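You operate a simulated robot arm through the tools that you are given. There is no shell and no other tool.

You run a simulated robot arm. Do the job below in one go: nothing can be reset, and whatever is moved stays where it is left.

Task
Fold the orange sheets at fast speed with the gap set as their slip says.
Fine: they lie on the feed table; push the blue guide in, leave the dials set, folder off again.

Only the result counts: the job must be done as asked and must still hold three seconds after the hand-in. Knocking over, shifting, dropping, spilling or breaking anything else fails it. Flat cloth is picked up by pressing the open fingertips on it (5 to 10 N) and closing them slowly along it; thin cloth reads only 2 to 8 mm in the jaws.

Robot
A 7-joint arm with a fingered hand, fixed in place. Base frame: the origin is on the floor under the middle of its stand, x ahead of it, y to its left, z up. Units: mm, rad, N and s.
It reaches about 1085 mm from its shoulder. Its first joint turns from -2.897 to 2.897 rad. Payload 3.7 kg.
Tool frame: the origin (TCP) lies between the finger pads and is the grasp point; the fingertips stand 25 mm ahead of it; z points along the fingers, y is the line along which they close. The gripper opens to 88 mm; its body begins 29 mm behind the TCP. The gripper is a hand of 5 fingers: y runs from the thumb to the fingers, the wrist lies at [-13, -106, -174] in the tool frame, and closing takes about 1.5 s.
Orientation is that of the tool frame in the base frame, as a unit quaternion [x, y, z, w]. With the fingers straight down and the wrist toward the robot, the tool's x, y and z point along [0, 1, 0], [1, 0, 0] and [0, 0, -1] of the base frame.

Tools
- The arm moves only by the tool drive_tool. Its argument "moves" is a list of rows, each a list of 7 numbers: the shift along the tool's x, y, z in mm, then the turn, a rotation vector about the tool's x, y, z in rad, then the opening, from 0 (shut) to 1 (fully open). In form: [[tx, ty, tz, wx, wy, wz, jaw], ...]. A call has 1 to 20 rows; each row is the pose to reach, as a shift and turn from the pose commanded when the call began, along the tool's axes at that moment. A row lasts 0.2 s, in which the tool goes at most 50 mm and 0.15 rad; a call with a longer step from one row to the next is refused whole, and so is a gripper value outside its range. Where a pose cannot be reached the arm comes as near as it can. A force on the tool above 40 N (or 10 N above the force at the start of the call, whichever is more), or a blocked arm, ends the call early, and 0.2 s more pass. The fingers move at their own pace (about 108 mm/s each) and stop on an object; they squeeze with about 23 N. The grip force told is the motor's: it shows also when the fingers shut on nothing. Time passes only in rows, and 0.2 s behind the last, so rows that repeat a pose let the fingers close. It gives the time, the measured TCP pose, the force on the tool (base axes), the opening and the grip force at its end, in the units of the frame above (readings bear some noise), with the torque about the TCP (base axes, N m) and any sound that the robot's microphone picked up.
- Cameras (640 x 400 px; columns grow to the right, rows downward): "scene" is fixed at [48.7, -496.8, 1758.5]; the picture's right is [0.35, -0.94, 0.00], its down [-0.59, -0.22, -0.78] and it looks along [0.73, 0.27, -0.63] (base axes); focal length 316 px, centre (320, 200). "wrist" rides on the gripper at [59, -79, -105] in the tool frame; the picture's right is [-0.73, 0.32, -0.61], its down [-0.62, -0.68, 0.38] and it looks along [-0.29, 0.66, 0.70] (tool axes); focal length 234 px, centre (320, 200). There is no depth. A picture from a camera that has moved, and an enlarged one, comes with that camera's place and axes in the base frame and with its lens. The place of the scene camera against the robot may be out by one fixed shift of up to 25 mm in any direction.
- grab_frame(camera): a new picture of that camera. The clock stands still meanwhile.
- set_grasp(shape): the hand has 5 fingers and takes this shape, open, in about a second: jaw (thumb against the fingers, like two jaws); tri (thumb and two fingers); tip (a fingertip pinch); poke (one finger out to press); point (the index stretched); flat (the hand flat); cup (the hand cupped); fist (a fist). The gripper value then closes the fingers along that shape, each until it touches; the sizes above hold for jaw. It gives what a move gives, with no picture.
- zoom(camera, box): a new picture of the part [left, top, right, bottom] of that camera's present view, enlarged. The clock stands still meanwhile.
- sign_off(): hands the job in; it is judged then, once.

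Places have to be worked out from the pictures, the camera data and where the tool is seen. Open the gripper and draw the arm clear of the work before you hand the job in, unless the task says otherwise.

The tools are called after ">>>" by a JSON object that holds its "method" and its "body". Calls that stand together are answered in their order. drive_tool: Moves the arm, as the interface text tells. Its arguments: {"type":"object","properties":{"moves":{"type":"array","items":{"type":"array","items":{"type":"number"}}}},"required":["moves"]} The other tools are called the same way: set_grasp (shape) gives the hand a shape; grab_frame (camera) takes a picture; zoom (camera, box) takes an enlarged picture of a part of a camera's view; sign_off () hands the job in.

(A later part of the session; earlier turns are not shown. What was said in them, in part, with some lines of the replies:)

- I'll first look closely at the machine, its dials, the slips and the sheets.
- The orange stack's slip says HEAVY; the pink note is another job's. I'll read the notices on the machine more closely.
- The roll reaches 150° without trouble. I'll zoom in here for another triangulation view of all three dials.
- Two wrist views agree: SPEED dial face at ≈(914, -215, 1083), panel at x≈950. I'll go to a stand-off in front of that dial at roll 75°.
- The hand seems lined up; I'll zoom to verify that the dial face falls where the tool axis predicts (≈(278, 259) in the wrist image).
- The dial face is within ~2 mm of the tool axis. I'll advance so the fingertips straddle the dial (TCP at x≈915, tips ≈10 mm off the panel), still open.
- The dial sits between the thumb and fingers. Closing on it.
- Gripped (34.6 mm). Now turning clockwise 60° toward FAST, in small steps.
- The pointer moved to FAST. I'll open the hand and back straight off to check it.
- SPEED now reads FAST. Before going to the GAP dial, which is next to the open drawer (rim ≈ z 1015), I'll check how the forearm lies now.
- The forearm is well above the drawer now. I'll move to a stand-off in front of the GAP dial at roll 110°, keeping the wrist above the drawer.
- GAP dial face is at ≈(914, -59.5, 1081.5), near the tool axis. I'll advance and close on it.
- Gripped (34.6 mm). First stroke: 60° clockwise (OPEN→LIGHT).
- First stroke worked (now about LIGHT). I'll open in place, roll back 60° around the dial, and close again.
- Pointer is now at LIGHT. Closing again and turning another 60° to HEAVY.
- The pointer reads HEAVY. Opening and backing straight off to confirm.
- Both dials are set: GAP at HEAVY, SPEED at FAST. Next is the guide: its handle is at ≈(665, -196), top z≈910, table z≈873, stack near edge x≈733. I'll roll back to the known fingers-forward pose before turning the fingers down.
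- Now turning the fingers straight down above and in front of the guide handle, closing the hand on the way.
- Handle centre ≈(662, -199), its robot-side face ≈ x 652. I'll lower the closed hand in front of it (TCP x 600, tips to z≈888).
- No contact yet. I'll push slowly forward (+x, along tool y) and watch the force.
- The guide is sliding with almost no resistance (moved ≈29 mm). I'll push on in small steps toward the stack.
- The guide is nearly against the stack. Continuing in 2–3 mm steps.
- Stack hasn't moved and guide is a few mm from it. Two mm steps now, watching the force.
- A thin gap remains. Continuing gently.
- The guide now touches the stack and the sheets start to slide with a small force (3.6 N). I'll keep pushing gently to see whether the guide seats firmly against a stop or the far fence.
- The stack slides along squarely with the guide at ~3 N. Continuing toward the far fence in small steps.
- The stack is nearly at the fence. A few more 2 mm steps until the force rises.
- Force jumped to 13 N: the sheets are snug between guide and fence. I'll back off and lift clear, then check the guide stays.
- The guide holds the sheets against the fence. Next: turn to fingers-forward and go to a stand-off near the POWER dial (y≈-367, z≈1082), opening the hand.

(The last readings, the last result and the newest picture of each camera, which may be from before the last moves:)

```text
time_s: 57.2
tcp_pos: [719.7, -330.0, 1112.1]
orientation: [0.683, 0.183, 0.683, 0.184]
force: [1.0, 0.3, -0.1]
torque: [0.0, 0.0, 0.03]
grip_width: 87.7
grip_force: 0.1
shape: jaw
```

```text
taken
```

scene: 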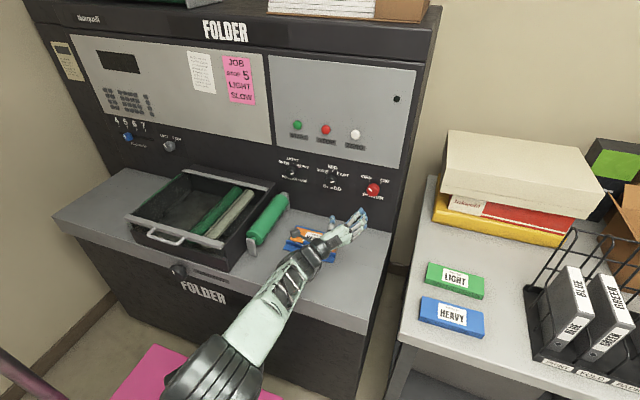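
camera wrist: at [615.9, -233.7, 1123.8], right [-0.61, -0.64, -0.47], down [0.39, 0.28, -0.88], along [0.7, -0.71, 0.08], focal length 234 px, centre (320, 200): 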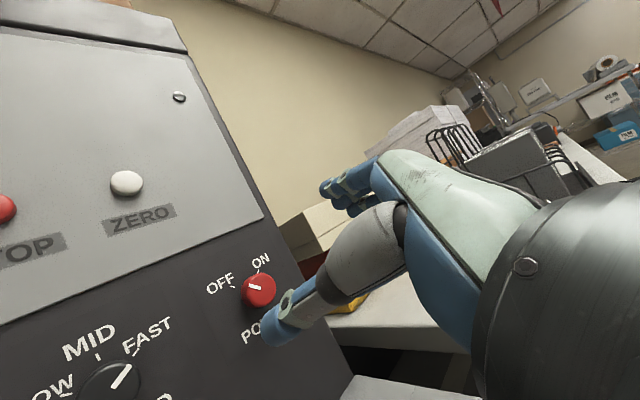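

Moving to a stand-off 75 mm in front of the POWER dial, same roll.

>>> {"method": "drive_tool", "body": {"moves": [[-10.7, 4.5, 30, 0, 0, 0, 1], [-21.4, 9, 60, 0, 0, 0, 1], [-32, 13.5, 90, 0, 0, 0, 1], [-42.7, 18, 120, 0, 0, 0, 1], [-42.7, 18, 120, 0, 0, 0, 1]]}}

>>> {"method": "zoom", "body": {"camera": "wrist", "box": [210, 190, 350, 330]}}

>>> {"method": "zoom", "body": {"camera": "scene", "box": [300, 150, 420, 250]}}

```text
time_s: 58.4
tcp_pos: [845.1, -367.3, 1082.2]
orientation: [0.683, 0.183, 0.683, 0.183]
force: [0.4, -0.1, -0.9]
torque: [0.01, 0.02, 0.0]
grip_width: 88.0
grip_force: 0.1
shape: jaw
```

```text
2.86 times, centred on (280, 260) of wrist
camera zoom: at [740.2, -270.5, 1094.9], right [-0.61, -0.64, -0.47], down [0.38, 0.28, -0.88], along [0.7, -0.71, 0.08], focal length 669 px, centre (434, 29)
```

zoom: 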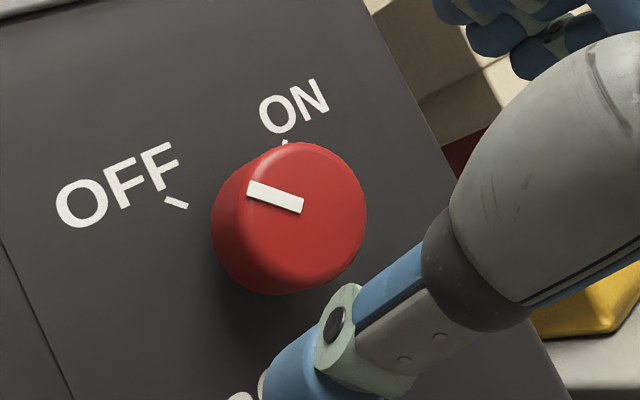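

```text
4.00 times, centred on (360, 200) of scene
camera zoom: at [48.7, -496.8, 1758.5], right [0.35, -0.94, 0.0], down [-0.59, -0.22, -0.78], along [0.73, 0.27, -0.63], focal length 1262 px, centre (160, 200)
```

zoom: 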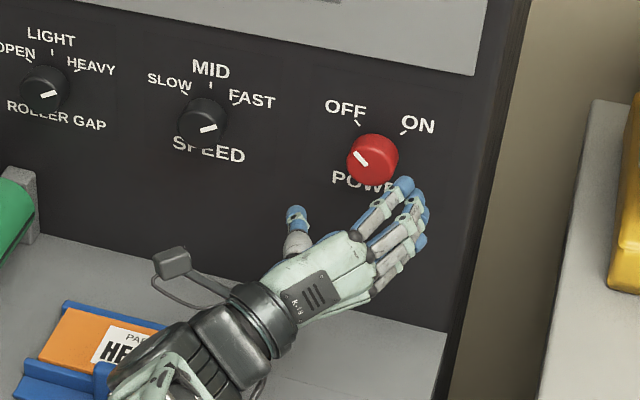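

POWER dial face ≈(914, -367.7, 1081.3); OFF/ON ticks at ±45°, so a 90° turn. Advancing and closing on it.

>>> {"method": "drive_tool", "body": {"moves": [[-1, 0.3, 15, 0, 0, 0, 1], [-1, 0.3, 30, 0, 0, 0, 1], [-1, 0.3, 45, 0, 0, 0, 1], [-1, 0.3, 58, 0, 0, 0, 1], [-1, 0.3, 68, 0, 0, 0, 1], [-1, 0.3, 72, 0, 0, 0, 1], [-1, 0.3, 72, 0, 0, 0, 1], [-1, 0.3, 72, 0, 0, 0, 0.7], [-1, 0.3, 72, 0, 0, 0, 0.55], [-1, 0.3, 72, 0, 0, 0, 0.4], [-1, 0.3, 72, 0, 0, 0, 0.3], [-1, 0.3, 72, 0, 0, 0, 0.2], [-1, 0.3, 72, 0, 0, 0, 0.2], [-1, 0.3, 72, 0, 0, 0, 0.2]]}}

>>> {"method": "grab_frame", "body": {"camera": "wrist"}}

>>> {"method": "zoom", "body": {"camera": "scene", "box": [320, 150, 420, 220]}}

```text
time_s: 61.4
tcp_pos: [910.5, -367.0, 1083.4]
orientation: [0.683, 0.183, 0.683, 0.183]
force: [-1.3, 4.5, -2.7]
torque: [-0.01, 0.05, 0.04]
grip_width: 34.4
grip_force: 23.5
shape: jaw
```

```text
taken
camera wrist: at [807.2, -271.0, 1095.0], right [-0.61, -0.64, -0.47], down [0.38, 0.28, -0.88], along [0.7, -0.71, 0.08], focal length 234 px, centre (320, 200)
```

wrist: 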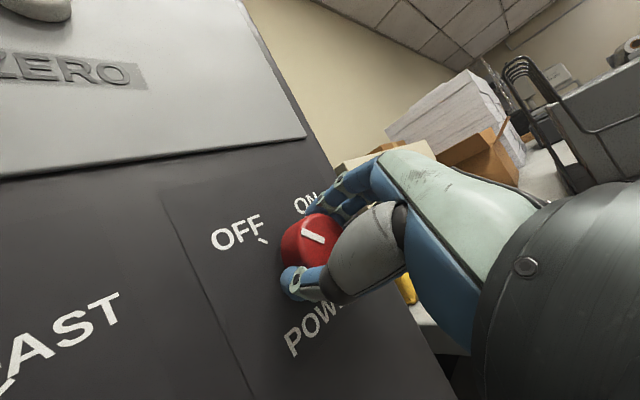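

```text
5.71 times, centred on (370, 185) of scene
camera zoom: at [48.7, -496.8, 1758.5], right [0.35, -0.94, 0.0], down [-0.59, -0.22, -0.78], along [0.73, 0.27, -0.63], focal length 1803 px, centre (34, 286)
```

zoom: 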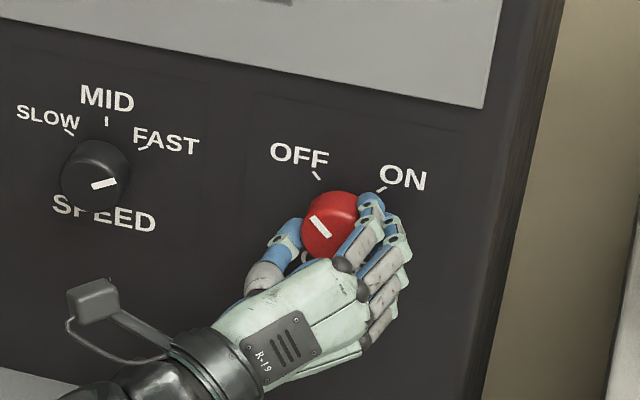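

Gripped (34.4 mm). Turning 90° clockwise to ON.

>>> {"method": "drive_tool", "body": {"moves": [[0, 0, 0, 0, 0, 0.11, 0.2], [0, 0, 0, 0, 0, 0.22, 0.2], [0, 0, 0, 0, 0, 0.33, 0.2], [0, 0, 0, 0, 0, 0.44, 0.2], [0, 0, 0, 0, 0, 0.55, 0.2], [0, 0, 0, 0, 0, 0.66, 0.2], [0, 0, 0, 0, 0, 0.77, 0.2], [0, 0, 0, 0, 0, 0.88, 0.2], [0, 0, 0, 0, 0, 0.99, 0.2], [0, 0, 0, 0, 0, 1.1, 0.2], [0, 0, 0, 0, 0, 1.21, 0.2], [0, 0, 0, 0, 0, 1.32, 0.2], [0, 0, 0, 0, 0, 1.43, 0.2], [0, 0, 0, 0, 0, 1.54, 0.2], [0, 0, 0, 0, 0, 1.58, 0.2], [0, 0, 0, 0, 0, 1.58, 0.2]]}}

>>> {"method": "grab_frame", "body": {"camera": "wrist"}}

>>> {"method": "zoom", "body": {"camera": "scene", "box": [320, 150, 420, 220]}}

```text
time_s: 64.8
tcp_pos: [910.8, -369.6, 1083.5]
orientation: [0.609, -0.358, 0.612, -0.356]
force: [-0.8, -11.3, 3.8]
torque: [-0.22, 0.01, -0.28]
grip_width: 34.8
grip_force: 23.0
shape: jaw
```

```text
taken
camera wrist: at [807.0, -382.4, 1182.0], right [-0.61, 0.47, -0.64], down [0.38, 0.88, 0.29], along [0.7, -0.07, -0.71], focal length 234 px, centre (320, 200)
```

wrist: 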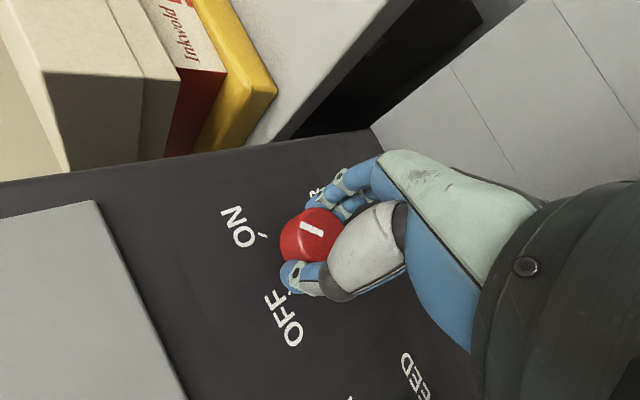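

```text
5.71 times, centred on (370, 185) of scene
camera zoom: at [48.7, -496.8, 1758.5], right [0.35, -0.94, 0.0], down [-0.59, -0.22, -0.78], along [0.73, 0.27, -0.63], focal length 1803 px, centre (34, 286)
```

zoom: 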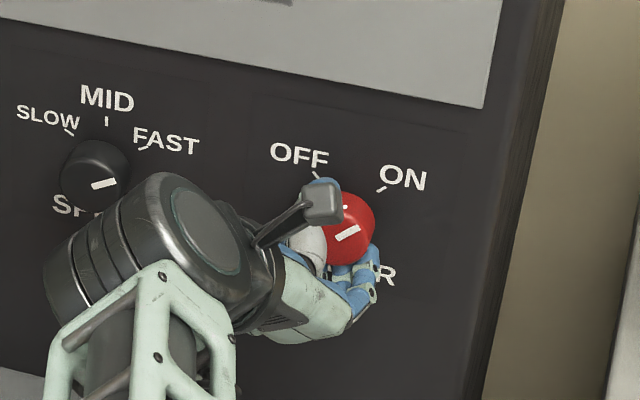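

Pointer is at ON. Opening and backing off to verify, and to see any lamp or display change.

>>> {"method": "drive_tool", "body": {"moves": [[0, 0, 0, 0, 0, 0, 0.4], [0, 0, 0, 0, 0, 0, 0.7], [0, 0, 0, 0, 0, 0, 1], [0, 0, 0, 0, 0, 0, 1], [0, 0, 0, 0, 0, 0, 1], [0, 0, -20, 0, 0, 0, 1], [0, 0, -50, 0, 0, 0, 1], [0, 0, -80, 0, 0, 0, 1], [0, 0, -120, 0, 0, 0, 1], [0, 0, -120, 0, 0, 0, 1]]}}

>>> {"method": "grab_frame", "body": {"camera": "wrist"}}

>>> {"method": "grab_frame", "body": {"camera": "scene"}}

>>> {"method": "zoom", "body": {"camera": "scene", "box": [260, 100, 420, 220]}}

>>> {"method": "zoom", "body": {"camera": "scene", "box": [30, 10, 270, 160]}}

```text
time_s: 67.0
tcp_pos: [792.8, -366.1, 1083.9]
orientation: [0.61, -0.357, 0.611, -0.357]
force: [-0.5, -0.5, 0.7]
torque: [0.03, -0.01, 0.02]
grip_width: 87.8
grip_force: 0.1
shape: jaw
```

```text
taken
camera wrist: at [689.0, -379.9, 1181.7], right [-0.61, 0.47, -0.64], down [0.38, 0.88, 0.29], along [0.7, -0.07, -0.71], focal length 234 px, centre (320, 200)
```

wrist: 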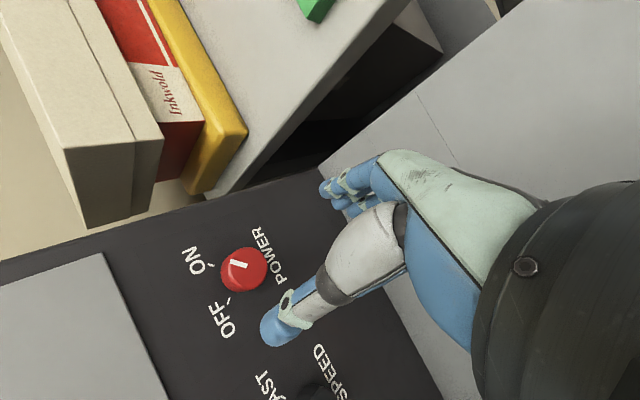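

```text
taken
```

scene: 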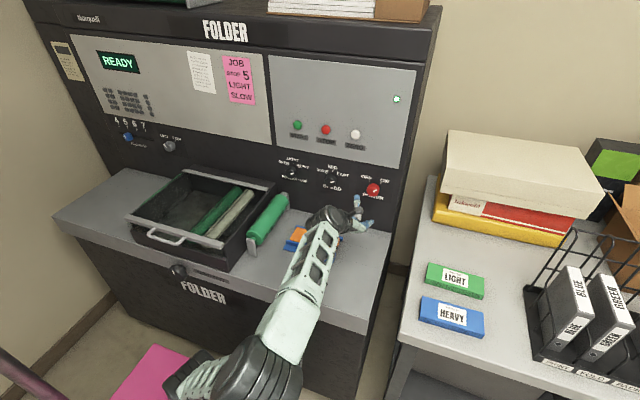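

```text
3.33 times, centred on (340, 160) of scene
camera zoom: at [48.7, -496.8, 1758.5], right [0.35, -0.94, 0.0], down [-0.59, -0.22, -0.78], along [0.73, 0.27, -0.63], focal length 1052 px, centre (253, 333)
```

zoom: 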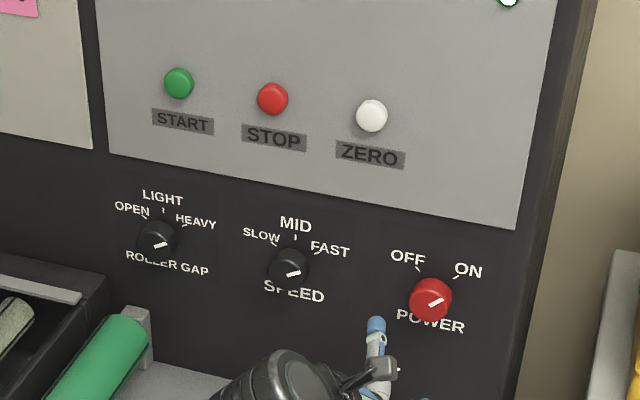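

```text
2.67 times, centred on (150, 85) of scene
camera zoom: at [48.7, -496.8, 1758.5], right [0.35, -0.94, 0.0], down [-0.59, -0.22, -0.78], along [0.73, 0.27, -0.63], focal length 842 px, centre (773, 507)
```

zoom: 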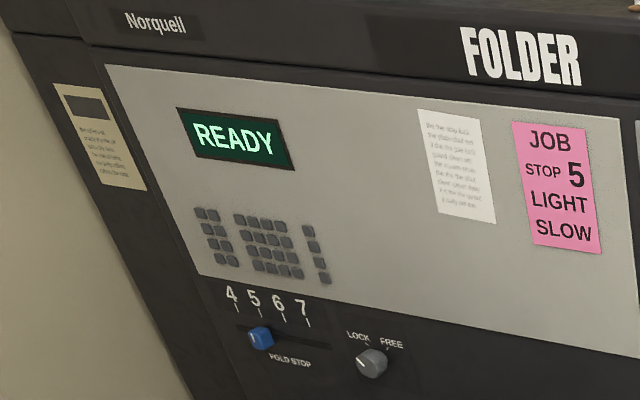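

Display shows READY, lamp lit. Now moving in front of the START button (939, -90, 1270), stand-off at x=760.

>>> {"method": "drive_tool", "body": {"moves": [[-10, -20, -10, 0, 0, -0.05, 1], [-29.7, -60.2, -20, 0, 0, -0.11, 1], [-49.5, -100.3, -32, 0, 0, -0.17, 1], [-69.3, -140.4, -32, 0, 0, -0.24, 1], [-89.2, -180.5, -32, 0, 0, -0.31, 1], [-109, -220.7, -32, 0, 0, -0.38, 1], [-128.8, -260.8, -32, 0, 0, -0.45, 1], [-142, -287.5, -32, 0, 0, -0.5, 1], [-148.6, -300.9, -32, 0, 0, -0.532, 1], [-148.6, -300.9, -32, 0, 0, -0.532, 1]]}}

>>> {"method": "set_grasp", "body": {"shape": "poke"}}

>>> {"method": "grab_frame", "body": {"camera": "wrist"}}

>>> {"method": "grab_frame", "body": {"camera": "scene"}}

```text
time_s: 69.2
tcp_pos: [760.5, -90.4, 1275.5]
orientation: [0.684, -0.182, 0.683, -0.182]
force: [0.2, -0.1, 0.4]
torque: [0.01, 0.01, 0.02]
grip_width: 87.6
grip_force: 0.0
shape: jaw
```

```text
time_s: 70.1
tcp_pos: [761.0, -90.4, 1275.0]
orientation: [0.683, -0.184, 0.683, -0.183]
force: [0.4, -0.8, 0.5]
torque: [0.0, -0.01, 0.02]
grip_width: 0.2
grip_force: 0.1
shape: poke
```

```text
taken
camera wrist: at [656.5, -51.8, 1366.1], right [-0.61, 0.08, -0.79], down [0.38, 0.9, -0.2], along [0.7, -0.42, -0.58], focal length 234 px, centre (320, 200)
```

wrist: 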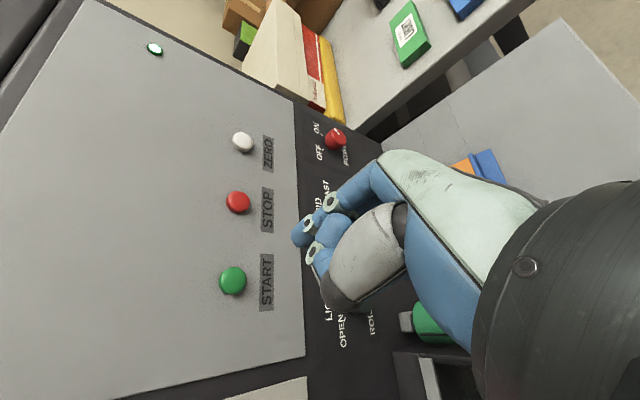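

```text
taken
```

scene: 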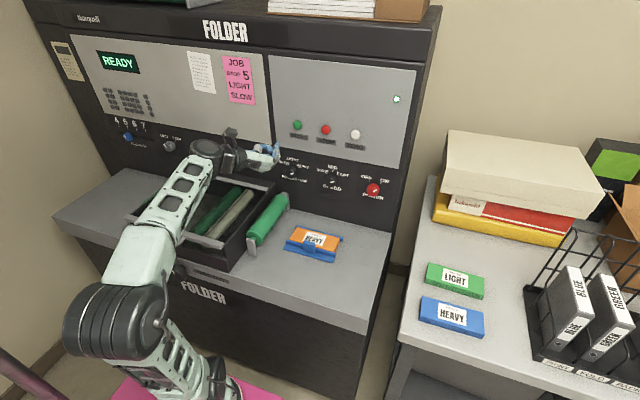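

The poke shape is set. I'll zoom in to find where the poking fingertip is.

>>> {"method": "zoom", "body": {"camera": "wrist", "box": [220, 150, 420, 320]}}

>>> {"method": "zoom", "body": {"camera": "scene", "box": [200, 100, 340, 190]}}

```text
2.35 times, centred on (320, 235) of wrist
camera zoom: at [656.5, -51.8, 1366.1], right [-0.61, 0.08, -0.79], down [0.38, 0.9, -0.2], along [0.7, -0.42, -0.58], focal length 551 px, centre (320, 118)
```

zoom: 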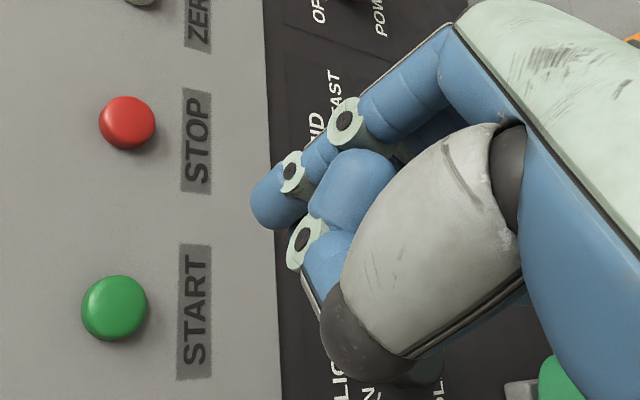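

```text
4.44 times, centred on (270, 145) of scene
camera zoom: at [48.7, -496.8, 1758.5], right [0.35, -0.94, 0.0], down [-0.59, -0.22, -0.78], along [0.73, 0.27, -0.63], focal length 1403 px, centre (542, 444)
```

zoom: 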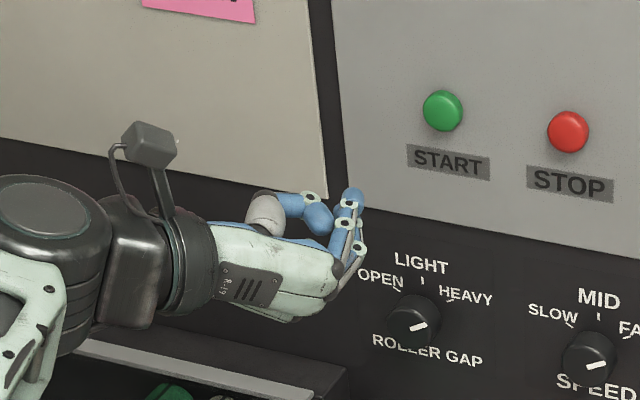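

The tip is ≈20 mm ahead of the TCP, offset ≈10 mm along tool x. I'll line the tip up with START and advance to ~20 mm short of it.

>>> {"method": "drive_tool", "body": {"moves": [[-3.4, 0.1, 30, 0, 0, 0, 1], [-6.8, 0.2, 60, 0, 0, 0, 1], [-10.2, 0.3, 90, 0, 0, 0, 1], [-13.6, 0.4, 115, 0, 0, 0, 1], [-13.6, 0.4, 135, 0, 0, 0, 1], [-13.6, 0.4, 135, 0, 0, 0, 1]]}}

>>> {"method": "zoom", "body": {"camera": "wrist", "box": [200, 120, 400, 320]}}

>>> {"method": "zoom", "body": {"camera": "scene", "box": [250, 90, 350, 170]}}

```text
time_s: 71.5
tcp_pos: [895.5, -85.5, 1262.4]
orientation: [0.683, -0.184, 0.683, -0.184]
force: [1.0, 0.4, 0.2]
torque: [0.03, 0.04, 0.02]
grip_width: 0.0
grip_force: 0.1
shape: poke
```

```text
2.00 times, centred on (300, 220) of wrist
camera zoom: at [790.4, -47.0, 1352.2], right [-0.61, 0.08, -0.79], down [0.38, 0.9, -0.2], along [0.7, -0.42, -0.58], focal length 468 px, centre (360, 160)
```

zoom: 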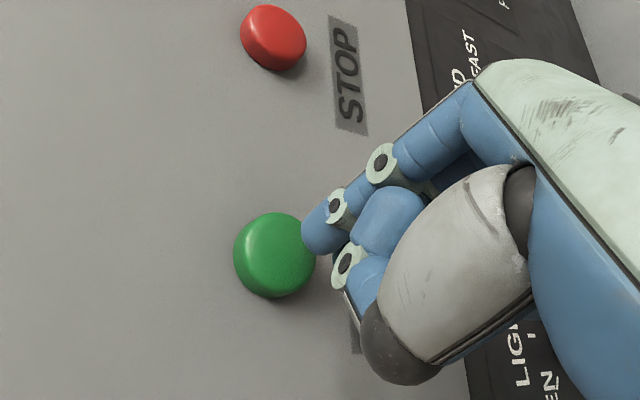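

```text
5.00 times, centred on (300, 130) of scene
camera zoom: at [48.7, -496.8, 1758.5], right [0.35, -0.94, 0.0], down [-0.59, -0.22, -0.78], along [0.73, 0.27, -0.63], focal length 1578 px, centre (420, 550)
```

zoom: 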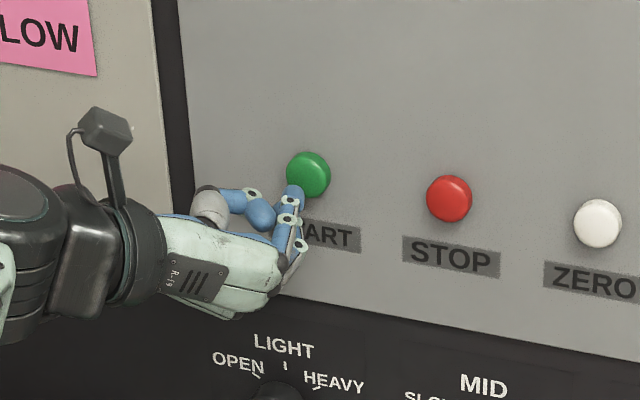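

Both views show the tip in line with the START button. Advancing slowly to contact.

>>> {"method": "drive_tool", "body": {"moves": [[0, 0, 6, 0, 0, 0, 1], [0, 0, 11, 0, 0, 0, 1], [0, 0, 15, 0, 0, 0, 1], [0, 0, 18, 0, 0, 0, 1], [0, 0, 20, 0, 0, 0, 1], [0, 0, 22, 0, 0, 0, 1]]}}

>>> {"method": "zoom", "body": {"camera": "scene", "box": [250, 90, 350, 170]}}

>>> {"method": "zoom", "body": {"camera": "wrist", "box": [200, 120, 400, 320]}}

```text
time_s: 72.9
tcp_pos: [917.0, -83.4, 1261.7]
orientation: [0.683, -0.185, 0.683, -0.183]
force: [-17.7, 0.1, -5.7]
torque: [0.06, 0.02, -0.13]
grip_width: 0.2
grip_force: 0.1
shape: poke
heard: click
```

```text
5.00 times, centred on (300, 130) of scene
camera zoom: at [48.7, -496.8, 1758.5], right [0.35, -0.94, 0.0], down [-0.59, -0.22, -0.78], along [0.73, 0.27, -0.63], focal length 1578 px, centre (420, 550)
```

zoom: 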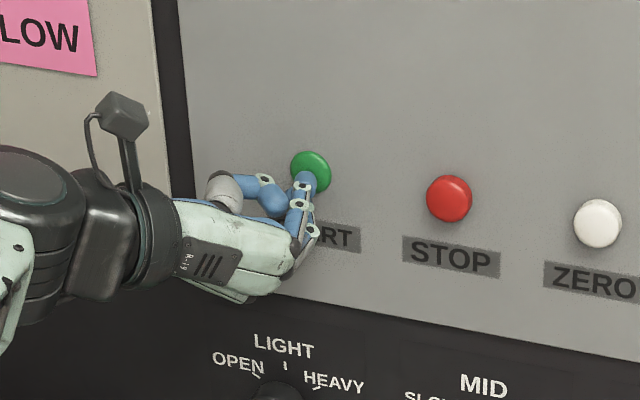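

```text
2.00 times, centred on (300, 220) of wrist
camera zoom: at [812.4, -45.9, 1352.2], right [-0.61, 0.09, -0.79], down [0.38, 0.9, -0.2], along [0.7, -0.42, -0.58], focal length 468 px, centre (360, 160)
```

zoom: 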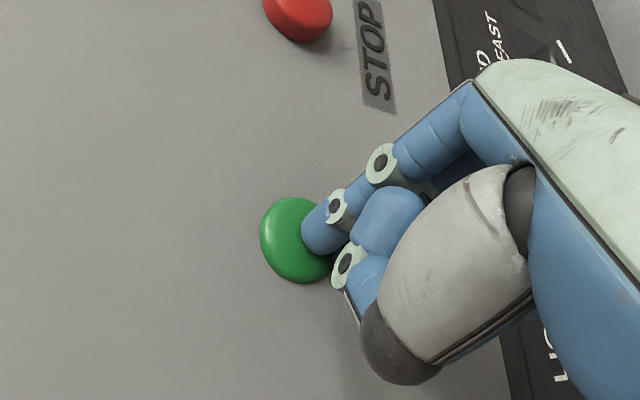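

A click was heard: START is pressed. Backing straight off to see the display.

>>> {"method": "drive_tool", "body": {"moves": [[0, 0, -8, 0, 0, 0, 1], [0, 0, -30, 0, 0, 0, 1], [0, 0, -65, 0, 0, 0, 1], [0, 0, -100, 0, 0, 0, 1]]}}

>>> {"method": "grab_frame", "body": {"camera": "scene"}}

>>> {"method": "zoom", "body": {"camera": "scene", "box": [80, 30, 200, 110]}}

>>> {"method": "zoom", "body": {"camera": "scene", "box": [240, 180, 380, 290]}}

```text
time_s: 73.9
tcp_pos: [817.9, -86.1, 1262.6]
orientation: [0.683, -0.184, 0.682, -0.185]
force: [-0.6, -0.2, -0.5]
torque: [-0.05, -0.01, 0.0]
grip_width: 0.0
grip_force: 0.1
shape: poke
```

```text
taken
```

scene: 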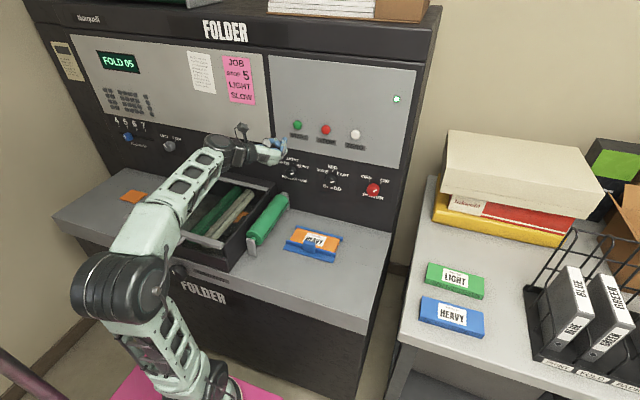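

```text
5.00 times, centred on (140, 70) of scene
camera zoom: at [48.7, -496.8, 1758.5], right [0.35, -0.94, 0.0], down [-0.59, -0.22, -0.78], along [0.73, 0.27, -0.63], focal length 1578 px, centre (1220, 850)
```

zoom: 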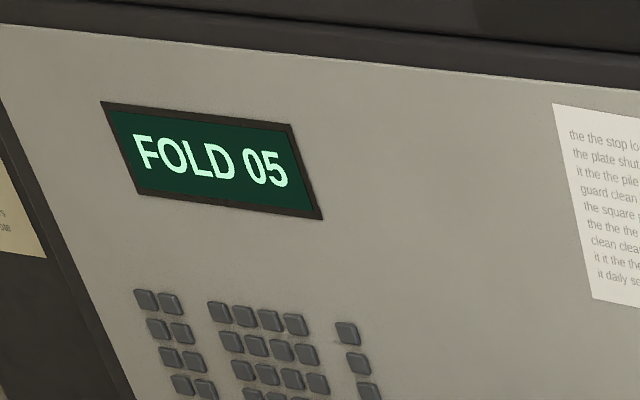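

```text
3.64 times, centred on (310, 235) of scene
camera zoom: at [48.7, -496.8, 1758.5], right [0.35, -0.94, 0.0], down [-0.59, -0.22, -0.78], along [0.73, 0.27, -0.63], focal length 1148 px, centre (356, 73)
```

zoom: 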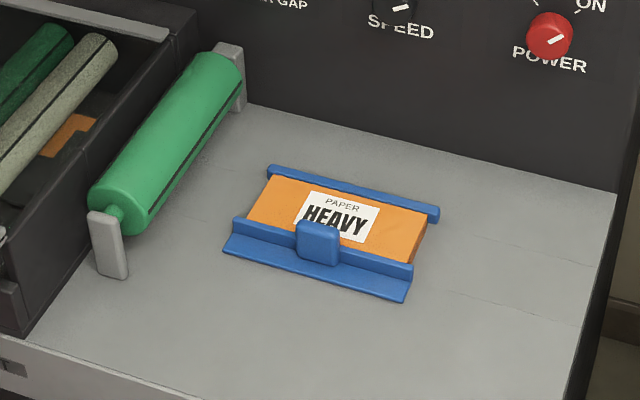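

The folder is running (display FOLD 05, folded sheets coming out on the left). I'll wait while it works.

>>> {"method": "drive_tool", "body": {"moves": [[0, 0, 0, 0, 0, 0, 1], [0, 0, 0, 0, 0, 0, 1], [0, 0, 0, 0, 0, 0, 1], [0, 0, 0, 0, 0, 0, 1], [0, 0, 0, 0, 0, 0, 1], [0, 0, 0, 0, 0, 0, 1], [0, 0, 0, 0, 0, 0, 1], [0, 0, 0, 0, 0, 0, 1], [0, 0, 0, 0, 0, 0, 1], [0, 0, 0, 0, 0, 0, 1], [0, 0, 0, 0, 0, 0, 1], [0, 0, 0, 0, 0, 0, 1]]}}

>>> {"method": "grab_frame", "body": {"camera": "scene"}}

>>> {"method": "zoom", "body": {"camera": "scene", "box": [80, 30, 200, 110]}}

>>> {"method": "zoom", "body": {"camera": "scene", "box": [240, 180, 380, 290]}}

>>> {"method": "zoom", "body": {"camera": "scene", "box": [50, 110, 210, 230]}}

```text
time_s: 76.5
tcp_pos: [817.6, -84.9, 1262.4]
orientation: [0.683, -0.183, 0.683, -0.184]
force: [-0.5, 1.0, -0.2]
torque: [-0.02, 0.02, 0.05]
grip_width: 0.0
grip_force: 0.1
shape: poke
```

```text
taken
```

scene: 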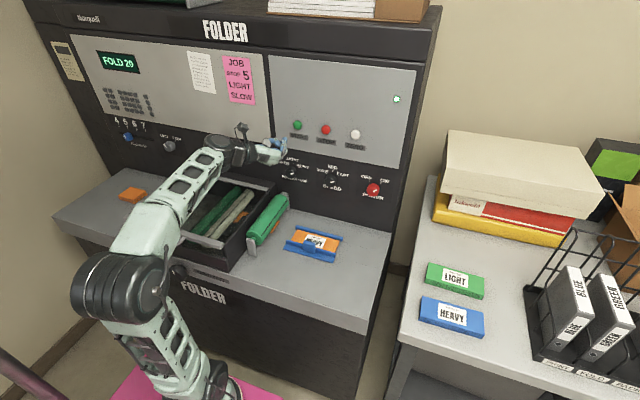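

```text
5.00 times, centred on (140, 70) of scene
camera zoom: at [48.7, -496.8, 1758.5], right [0.35, -0.94, 0.0], down [-0.59, -0.22, -0.78], along [0.73, 0.27, -0.63], focal length 1578 px, centre (1220, 850)
```

zoom: 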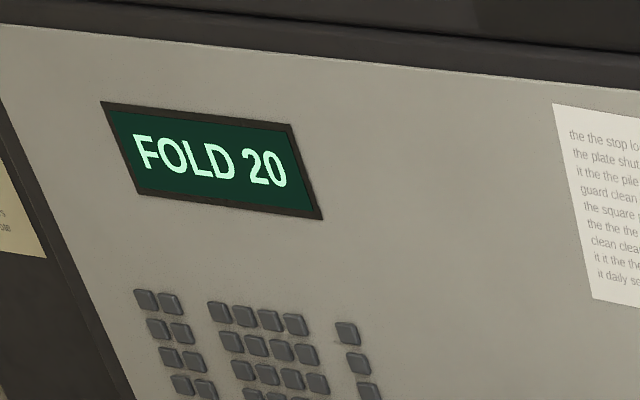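

```text
3.64 times, centred on (310, 235) of scene
camera zoom: at [48.7, -496.8, 1758.5], right [0.35, -0.94, 0.0], down [-0.59, -0.22, -0.78], along [0.73, 0.27, -0.63], focal length 1148 px, centre (356, 73)
```

zoom: 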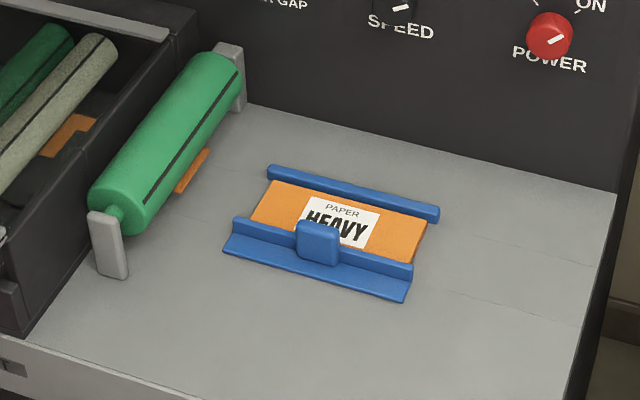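

```text
3.33 times, centred on (130, 170) of scene
camera zoom: at [48.7, -496.8, 1758.5], right [0.35, -0.94, 0.0], down [-0.59, -0.22, -0.78], along [0.73, 0.27, -0.63], focal length 1052 px, centre (953, 300)
```

zoom: 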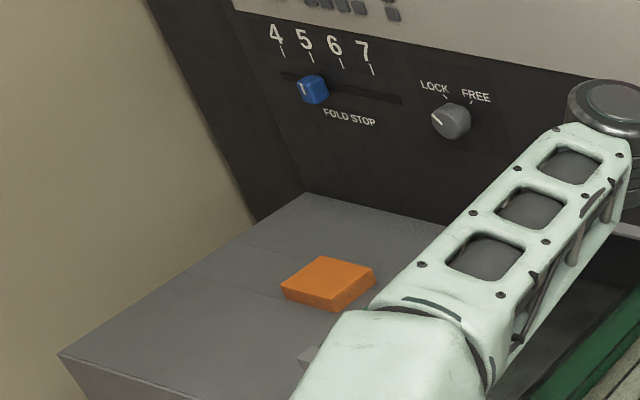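

The counter climbs steadily (FOLD 20) and the pile is coming out. Meanwhile I'll bring the arm to the POWER dial stand-off without touching anything.

>>> {"method": "drive_tool", "body": {"moves": [[-0.5, 15, -15, 0, 0, 0.05, 1], [-2, 55, -27, 0, 0, 0.11, 1], [-3.5, 97, -27, 0, 0, 0.17, 1], [-5, 139, -27, 0, 0, 0.23, 1], [-6.5, 181, -27, 0, 0, 0.29, 1], [-8, 223, -27, 0, 0, 0.35, 1], [-9, 265, -27, 0, 0, 0.41, 1], [-10, 305, -27, 0, 0, 0.47, 1], [-11, 334.3, -27, 0, 0, 0.532, 1], [-11, 334.3, -27, 0, 0, 0.532, 1]]}}

>>> {"method": "set_grasp", "body": {"shape": "jaw"}}

>>> {"method": "grab_frame", "body": {"camera": "scene"}}

>>> {"method": "zoom", "body": {"camera": "scene", "box": [60, 40, 220, 220]}}

>>> {"method": "zoom", "body": {"camera": "wrist", "box": [190, 200, 330, 340]}}

```text
time_s: 78.7
tcp_pos: [786.9, -370.0, 1083.1]
orientation: [0.611, -0.357, 0.61, -0.357]
force: [0.0, -0.4, -0.5]
torque: [-0.04, -0.01, -0.01]
grip_width: 0.0
grip_force: 0.1
shape: poke
```

```text
time_s: 79.6
tcp_pos: [787.8, -370.0, 1082.7]
orientation: [0.61, -0.357, 0.611, -0.356]
force: [0.5, 0.2, 0.4]
torque: [-0.02, 0.0, -0.02]
grip_width: 88.0
grip_force: 0.0
shape: jaw
```

```text
taken
```

scene: 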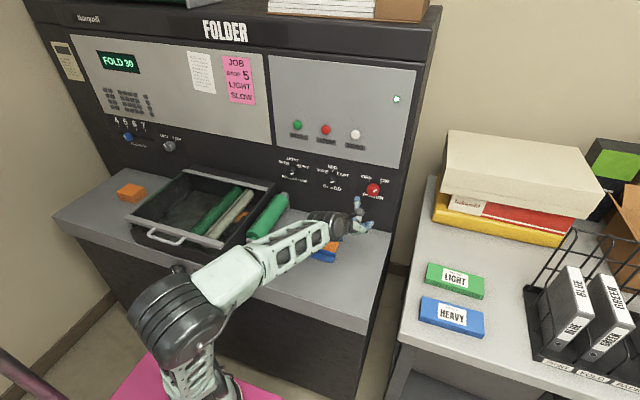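

```text
2.22 times, centred on (140, 130) of scene
camera zoom: at [48.7, -496.8, 1758.5], right [0.35, -0.94, 0.0], down [-0.59, -0.22, -0.78], along [0.73, 0.27, -0.63], focal length 701 px, centre (720, 356)
```

zoom: 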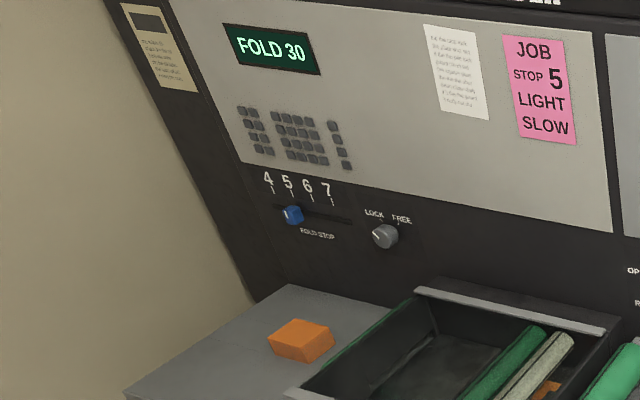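

```text
2.86 times, centred on (260, 270) of wrist
camera zoom: at [683.0, -382.7, 1181.3], right [-0.61, 0.47, -0.64], down [0.38, 0.88, 0.29], along [0.7, -0.07, -0.71], focal length 669 px, centre (491, 0)
```

zoom: 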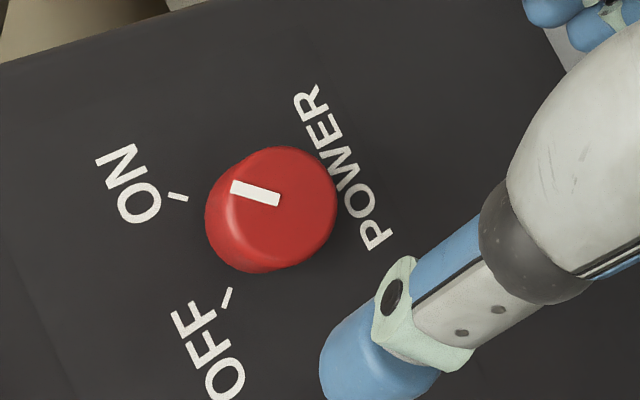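

FOLD 30 and still running. Waiting further.

>>> {"method": "drive_tool", "body": {"moves": [[0, 0, 0, 0, 0, 0, 1], [0, 0, 0, 0, 0, 0, 1], [0, 0, 0, 0, 0, 0, 1], [0, 0, 0, 0, 0, 0, 1], [0, 0, 0, 0, 0, 0, 1], [0, 0, 0, 0, 0, 0, 1], [0, 0, 0, 0, 0, 0, 1], [0, 0, 0, 0, 0, 0, 1], [0, 0, 0, 0, 0, 0, 1], [0, 0, 0, 0, 0, 0, 1], [0, 0, 0, 0, 0, 0, 1], [0, 0, 0, 0, 0, 0, 1], [0, 0, 0, 0, 0, 0, 1], [0, 0, 0, 0, 0, 0, 1], [0, 0, 0, 0, 0, 0, 1]]}}

>>> {"method": "grab_frame", "body": {"camera": "scene"}}

>>> {"method": "zoom", "body": {"camera": "scene", "box": [60, 40, 220, 220]}}

>>> {"method": "zoom", "body": {"camera": "scene", "box": [240, 180, 380, 290]}}

```text
time_s: 82.8
tcp_pos: [788.6, -369.1, 1083.3]
orientation: [0.61, -0.357, 0.612, -0.355]
force: [0.2, -0.4, -1.4]
torque: [-0.02, -0.01, -0.01]
grip_width: 87.8
grip_force: 0.1
shape: jaw
```

```text
taken
```

scene: 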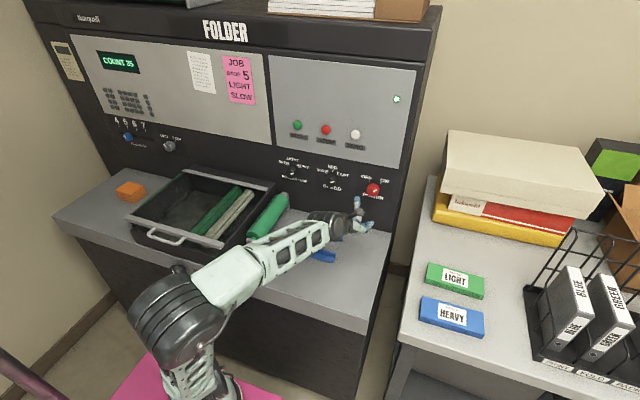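

```text
2.22 times, centred on (140, 130) of scene
camera zoom: at [48.7, -496.8, 1758.5], right [0.35, -0.94, 0.0], down [-0.59, -0.22, -0.78], along [0.73, 0.27, -0.63], focal length 701 px, centre (720, 356)
```

zoom: 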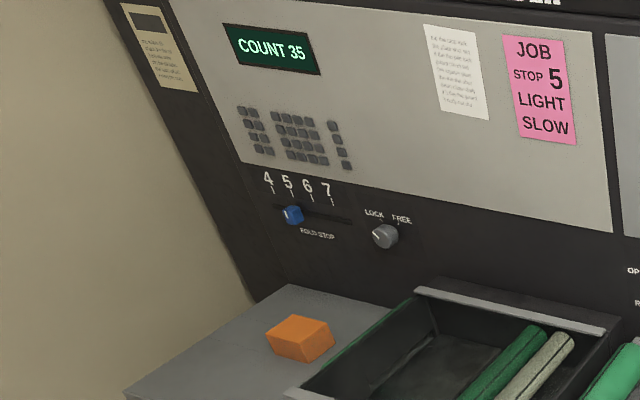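

```text
3.64 times, centred on (310, 235) of scene
camera zoom: at [48.7, -496.8, 1758.5], right [0.35, -0.94, 0.0], down [-0.59, -0.22, -0.78], along [0.73, 0.27, -0.63], focal length 1148 px, centre (356, 73)
```

zoom: 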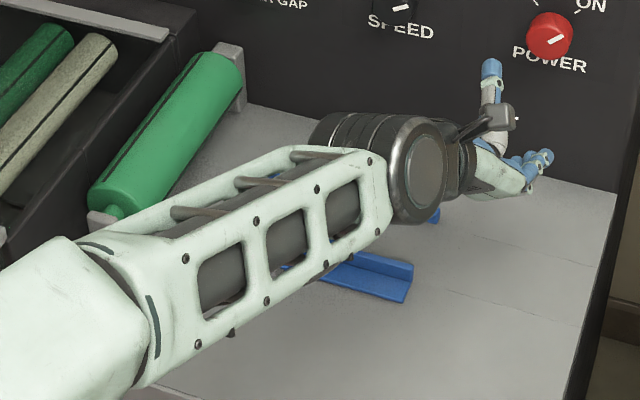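

Display now shows COUNT 35; the run appears complete. I'll check with the wrist camera that the feed table is empty.

>>> {"method": "grab_frame", "body": {"camera": "wrist"}}

>>> {"method": "zoom", "body": {"camera": "scene", "box": [80, 30, 200, 110]}}

```text
taken
camera wrist: at [683.0, -382.6, 1181.3], right [-0.61, 0.47, -0.64], down [0.38, 0.88, 0.29], along [0.7, -0.07, -0.71], focal length 234 px, centre (320, 200)
```

wrist: 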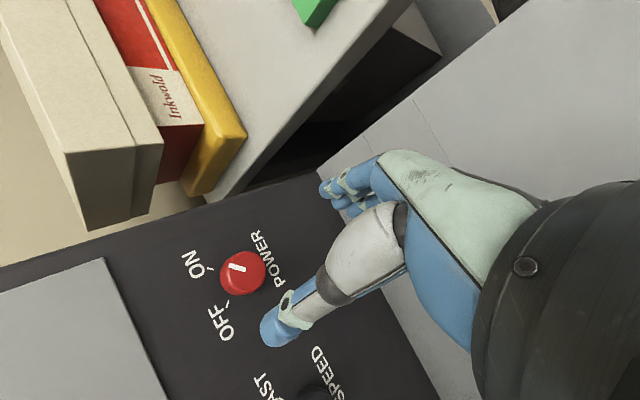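

```text
5.00 times, centred on (140, 70) of scene
camera zoom: at [48.7, -496.8, 1758.5], right [0.35, -0.94, 0.0], down [-0.59, -0.22, -0.78], along [0.73, 0.27, -0.63], focal length 1578 px, centre (1220, 850)
```

zoom: 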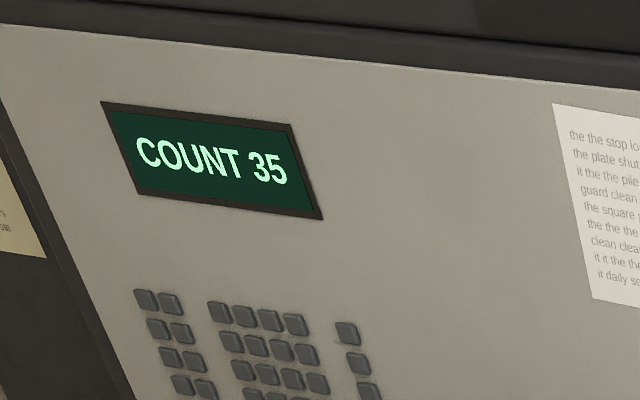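

The run is finished. Now advancing on the POWER dial (pointer at ON) and gripping it.

>>> {"method": "drive_tool", "body": {"moves": [[0, 0, 20, 0, 0, 0, 1], [0, 0, 40, 0, 0, 0, 1], [0, 0, 60, 0, 0, 0, 1], [0, 0, 80, 0, 0, 0, 1], [0, 0, 97, 0, 0, 0, 1], [0, 0, 110, 0, 0, 0, 1], [0, 0, 118, 0, 0, 0, 1], [0, 0, 122, 0, 0, 0, 1], [0, 0, 122, 0, 0, 0, 1], [0, 0, 122, 0, 0, 0, 0.7], [0, 0, 122, 0, 0, 0, 0.55], [0, 0, 122, 0, 0, 0, 0.4], [0, 0, 122, 0, 0, 0, 0.3], [0, 0, 122, 0, 0, 0, 0.2], [0, 0, 122, 0, 0, 0, 0.2], [0, 0, 122, 0, 0, 0, 0.2]]}}

>>> {"method": "grab_frame", "body": {"camera": "wrist"}}

>>> {"method": "grab_frame", "body": {"camera": "scene"}}

```text
time_s: 86.2
tcp_pos: [913.1, -368.8, 1085.1]
orientation: [0.611, -0.356, 0.611, -0.357]
force: [0.7, -1.0, -0.7]
torque: [-0.01, 0.04, -0.01]
grip_width: 35.9
grip_force: 23.3
shape: jaw
```

```text
taken
camera wrist: at [808.2, -381.7, 1183.4], right [-0.61, 0.47, -0.64], down [0.38, 0.88, 0.29], along [0.7, -0.07, -0.71], focal length 234 px, centre (320, 200)
```

wrist: 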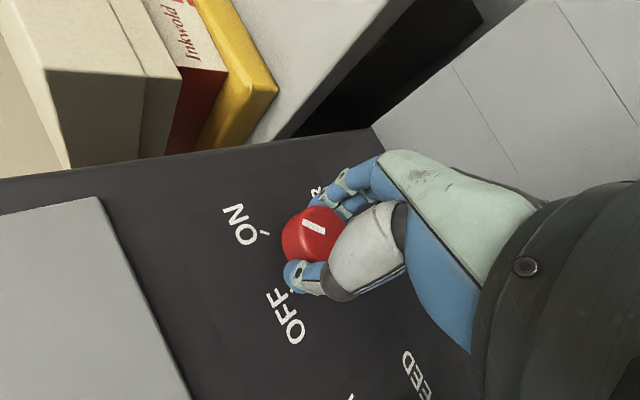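

```text
taken
```

scene: 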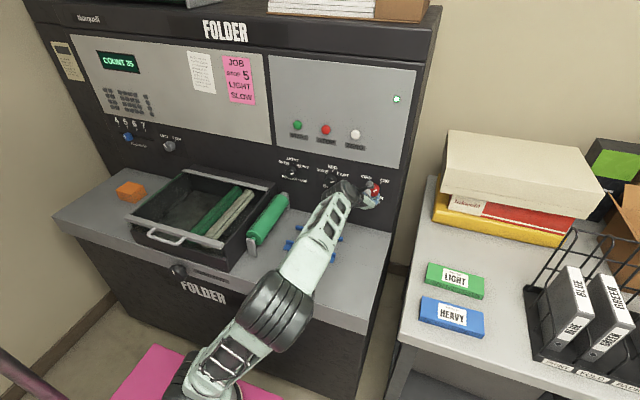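

COUNT 35 is steady and the feed table is empty. Turning the dial 90° counter-clockwise to OFF.

>>> {"method": "drive_tool", "body": {"moves": [[0, 0, 0, 0, 0, -0.11, 0.2], [0, 0, 0, 0, 0, -0.22, 0.2], [0, 0, 0, 0, 0, -0.33, 0.2], [0, 0, 0, 0, 0, -0.44, 0.2], [0, 0, 0, 0, 0, -0.55, 0.2], [0, 0, 0, 0, 0, -0.66, 0.2], [0, 0, 0, 0, 0, -0.77, 0.2], [0, 0, 0, 0, 0, -0.88, 0.2], [0, 0, 0, 0, 0, -0.99, 0.2], [0, 0, 0, 0, 0, -1.1, 0.2], [0, 0, 0, 0, 0, -1.21, 0.2], [0, 0, 0, 0, 0, -1.32, 0.2], [0, 0, 0, 0, 0, -1.43, 0.2], [0, 0, 0, 0, 0, -1.54, 0.2], [0, 0, 0, 0, 0, -1.58, 0.2], [0, 0, 0, 0, 0, -1.58, 0.2]]}}

>>> {"method": "grab_frame", "body": {"camera": "scene"}}

>>> {"method": "grab_frame", "body": {"camera": "wrist"}}

```text
time_s: 89.6
tcp_pos: [912.1, -368.4, 1082.9]
orientation: [0.684, 0.183, 0.682, 0.184]
force: [1.4, 7.2, -14.7]
torque: [0.15, 0.3, 0.26]
grip_width: 33.7
grip_force: 22.6
shape: jaw
```

```text
taken
```

scene: 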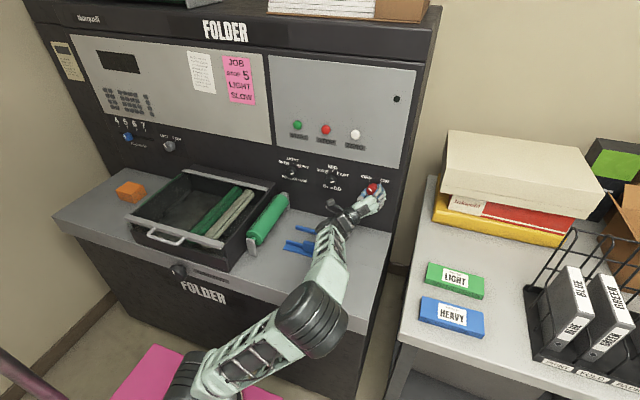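

```text
taken
camera wrist: at [808.1, -271.3, 1095.0], right [-0.61, -0.64, -0.47], down [0.38, 0.28, -0.88], along [0.7, -0.71, 0.08], focal length 234 px, centre (320, 200)
```

wrist: 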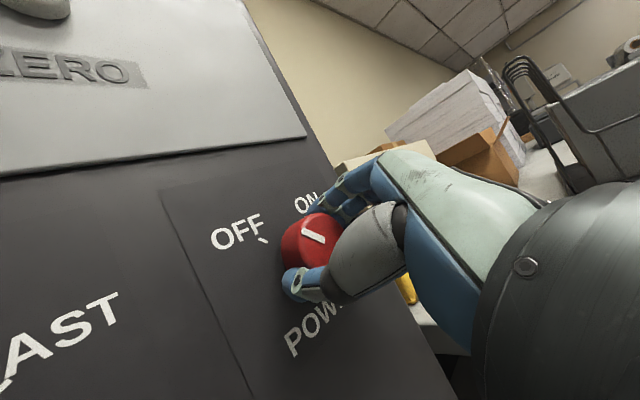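

Display and lamp are dark and the pointer is back at OFF. Opening the hand and drawing straight back.

>>> {"method": "drive_tool", "body": {"moves": [[0, 0, 0, 0, 0, 0, 0.4], [0, 0, 0, 0, 0, 0, 0.7], [0, 0, 0, 0, 0, 0, 1], [0, 0, 0, 0, 0, 0, 1], [0, 0, 0, 0, 0, 0, 1], [0, 0, -20, 0, 0, 0, 1], [0, 0, -50, 0, 0, 0, 1], [0, 0, -90, 0, 0, 0, 1], [10, 0, -130, 0, 0, 0, 1], [30, 0, -170, 0, 0, 0, 1], [50, 0, -205, 0, 0, 0, 1], [50, 0, -205, 0, 0, 0, 1]]}}

>>> {"method": "grab_frame", "body": {"camera": "scene"}}

>>> {"method": "zoom", "body": {"camera": "scene", "box": [260, 100, 420, 220]}}

>>> {"method": "grab_frame", "body": {"camera": "wrist"}}

```text
time_s: 92.2
tcp_pos: [706.3, -345.1, 1126.4]
orientation: [0.683, 0.183, 0.683, 0.183]
force: [-0.1, 0.0, 0.1]
torque: [-0.01, 0.01, 0.01]
grip_width: 87.5
grip_force: 0.1
shape: jaw
```

```text
taken
```

scene: 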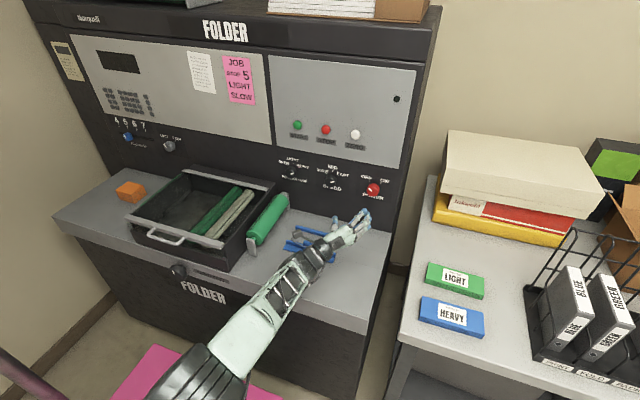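

```text
3.33 times, centred on (340, 160) of scene
camera zoom: at [48.7, -496.8, 1758.5], right [0.35, -0.94, 0.0], down [-0.59, -0.22, -0.78], along [0.73, 0.27, -0.63], focal length 1052 px, centre (253, 333)
```

zoom: 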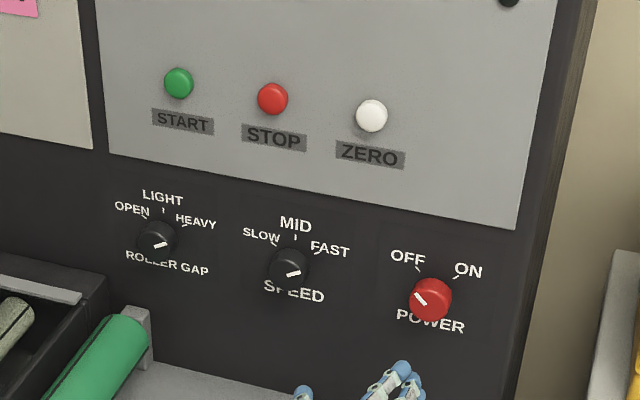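

```text
taken
camera wrist: at [601.4, -246.9, 1139.3], right [-0.61, -0.64, -0.47], down [0.38, 0.28, -0.88], along [0.7, -0.71, 0.08], focal length 234 px, centre (320, 200)
```

wrist: 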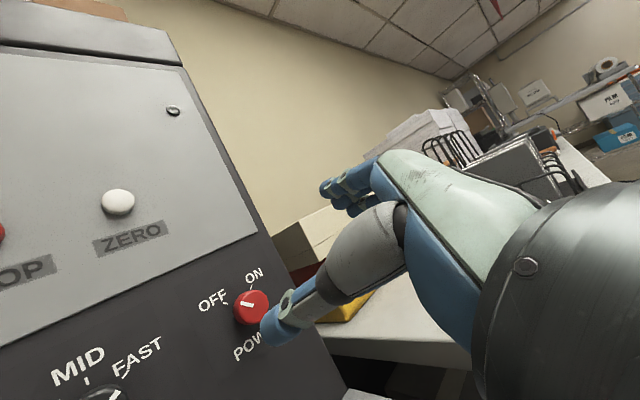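

Dials read HEAVY / FAST / OFF. Drawing the arm up and clear, toward its start pose, for a final look.

>>> {"method": "drive_tool", "body": {"moves": [[16.7, 0.3, -10.5, 0.1009, -0.0583, -0.0583, 1], [33.4, 0.7, -21, 0.2018, -0.1165, -0.1165, 1], [50.1, 1, -31.5, 0.3027, -0.1748, -0.1748, 1], [66.9, 1.3, -42, 0.4036, -0.233, -0.233, 1], [83.6, 1.6, -52.5, 0.5045, -0.2913, -0.2913, 1], [100.3, 2, -63, 0.6053, -0.3495, -0.3495, 1], [117, 2.3, -73.5, 0.7062, -0.4078, -0.4078, 1], [133.7, 2.6, -84, 0.8071, -0.466, -0.466, 1], [150.4, 3, -94.5, 0.908, -0.5243, -0.5243, 1], [167.1, 3.3, -105, 1.0089, -0.5825, -0.5825, 1], [183.9, 3.6, -115.5, 1.1098, -0.6408, -0.6408, 1], [200.6, 3.9, -126, 1.2107, -0.699, -0.699, 1], [217.3, 4.3, -136.5, 1.3116, -0.7573, -0.7573, 1], [234, 4.6, -147, 1.4125, -0.8155, -0.8155, 1], [234, 4.6, -147, 1.4125, -0.8155, -0.8155, 1]]}}

>>> {"method": "grab_frame", "body": {"camera": "scene"}}

>>> {"method": "zoom", "body": {"camera": "scene", "box": [220, 130, 400, 290]}}

>>> {"method": "grab_frame", "body": {"camera": "wrist"}}

```text
time_s: 95.4
tcp_pos: [560.0, -229.2, 1331.1]
orientation: [0.707, 0.707, 0.0, 0.001]
force: [-0.2, 0.0, 0.1]
torque: [-0.04, -0.04, 0.0]
grip_width: 87.7
grip_force: 0.1
shape: jaw
```

```text
taken
```

scene: 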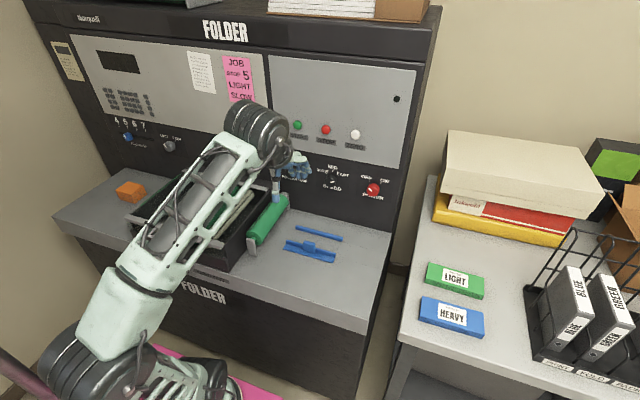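

```text
2.50 times, centred on (310, 210) of scene
camera zoom: at [48.7, -496.8, 1758.5], right [0.35, -0.94, 0.0], down [-0.59, -0.22, -0.78], along [0.73, 0.27, -0.63], focal length 789 px, centre (345, 175)
```

zoom: 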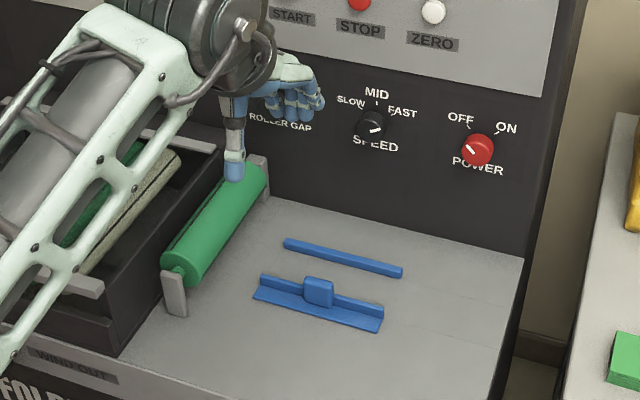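

```text
taken
camera wrist: at [481.5, -171.3, 1437.6], right [0.32, -0.73, 0.61], down [-0.68, -0.62, -0.38], along [0.66, -0.29, -0.7], focal length 234 px, centre (320, 200)
```

wrist: 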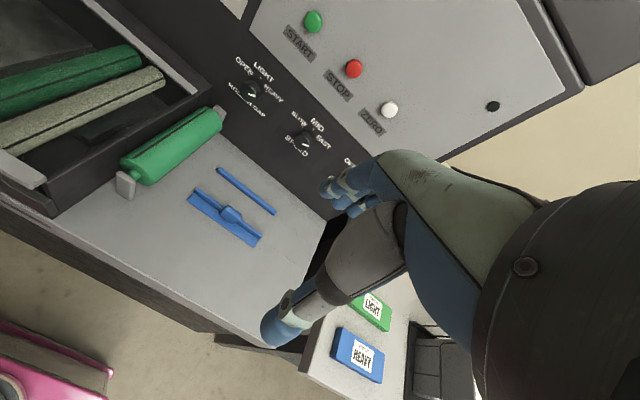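

All 35 sheets are folded and piled on the left. The gap dial is on HEAVY, speed is on FAST, the guide is in, power is off, and the arm is clear with the hand open. Handing in.

>>> {"method": "sign_off", "body": {}}

```text
The job is handed in.
```

The orange sheets are folded and piled at the output on the left. The folder counted 35, and nothing is left on the feed table.

- **Dials:** the roller gap is on HEAVY, as the slip on the orange stack says, and the speed is on FAST. I left both set.
- **Guide:** I pushed the blue guide in until the sheets sat firmly against the far fence, which slid the stack about 35 mm.
- **Power:** the folder is off again, and its display and lamp are dark.
- **Left alone:** I did not touch the fold stop or its lock. The pink note (STOP 5, LIGHT, SLOW) did not match your instructions, so I took it to be for another job.

The arm is clear of the machine with the hand open, and the job is handed in.
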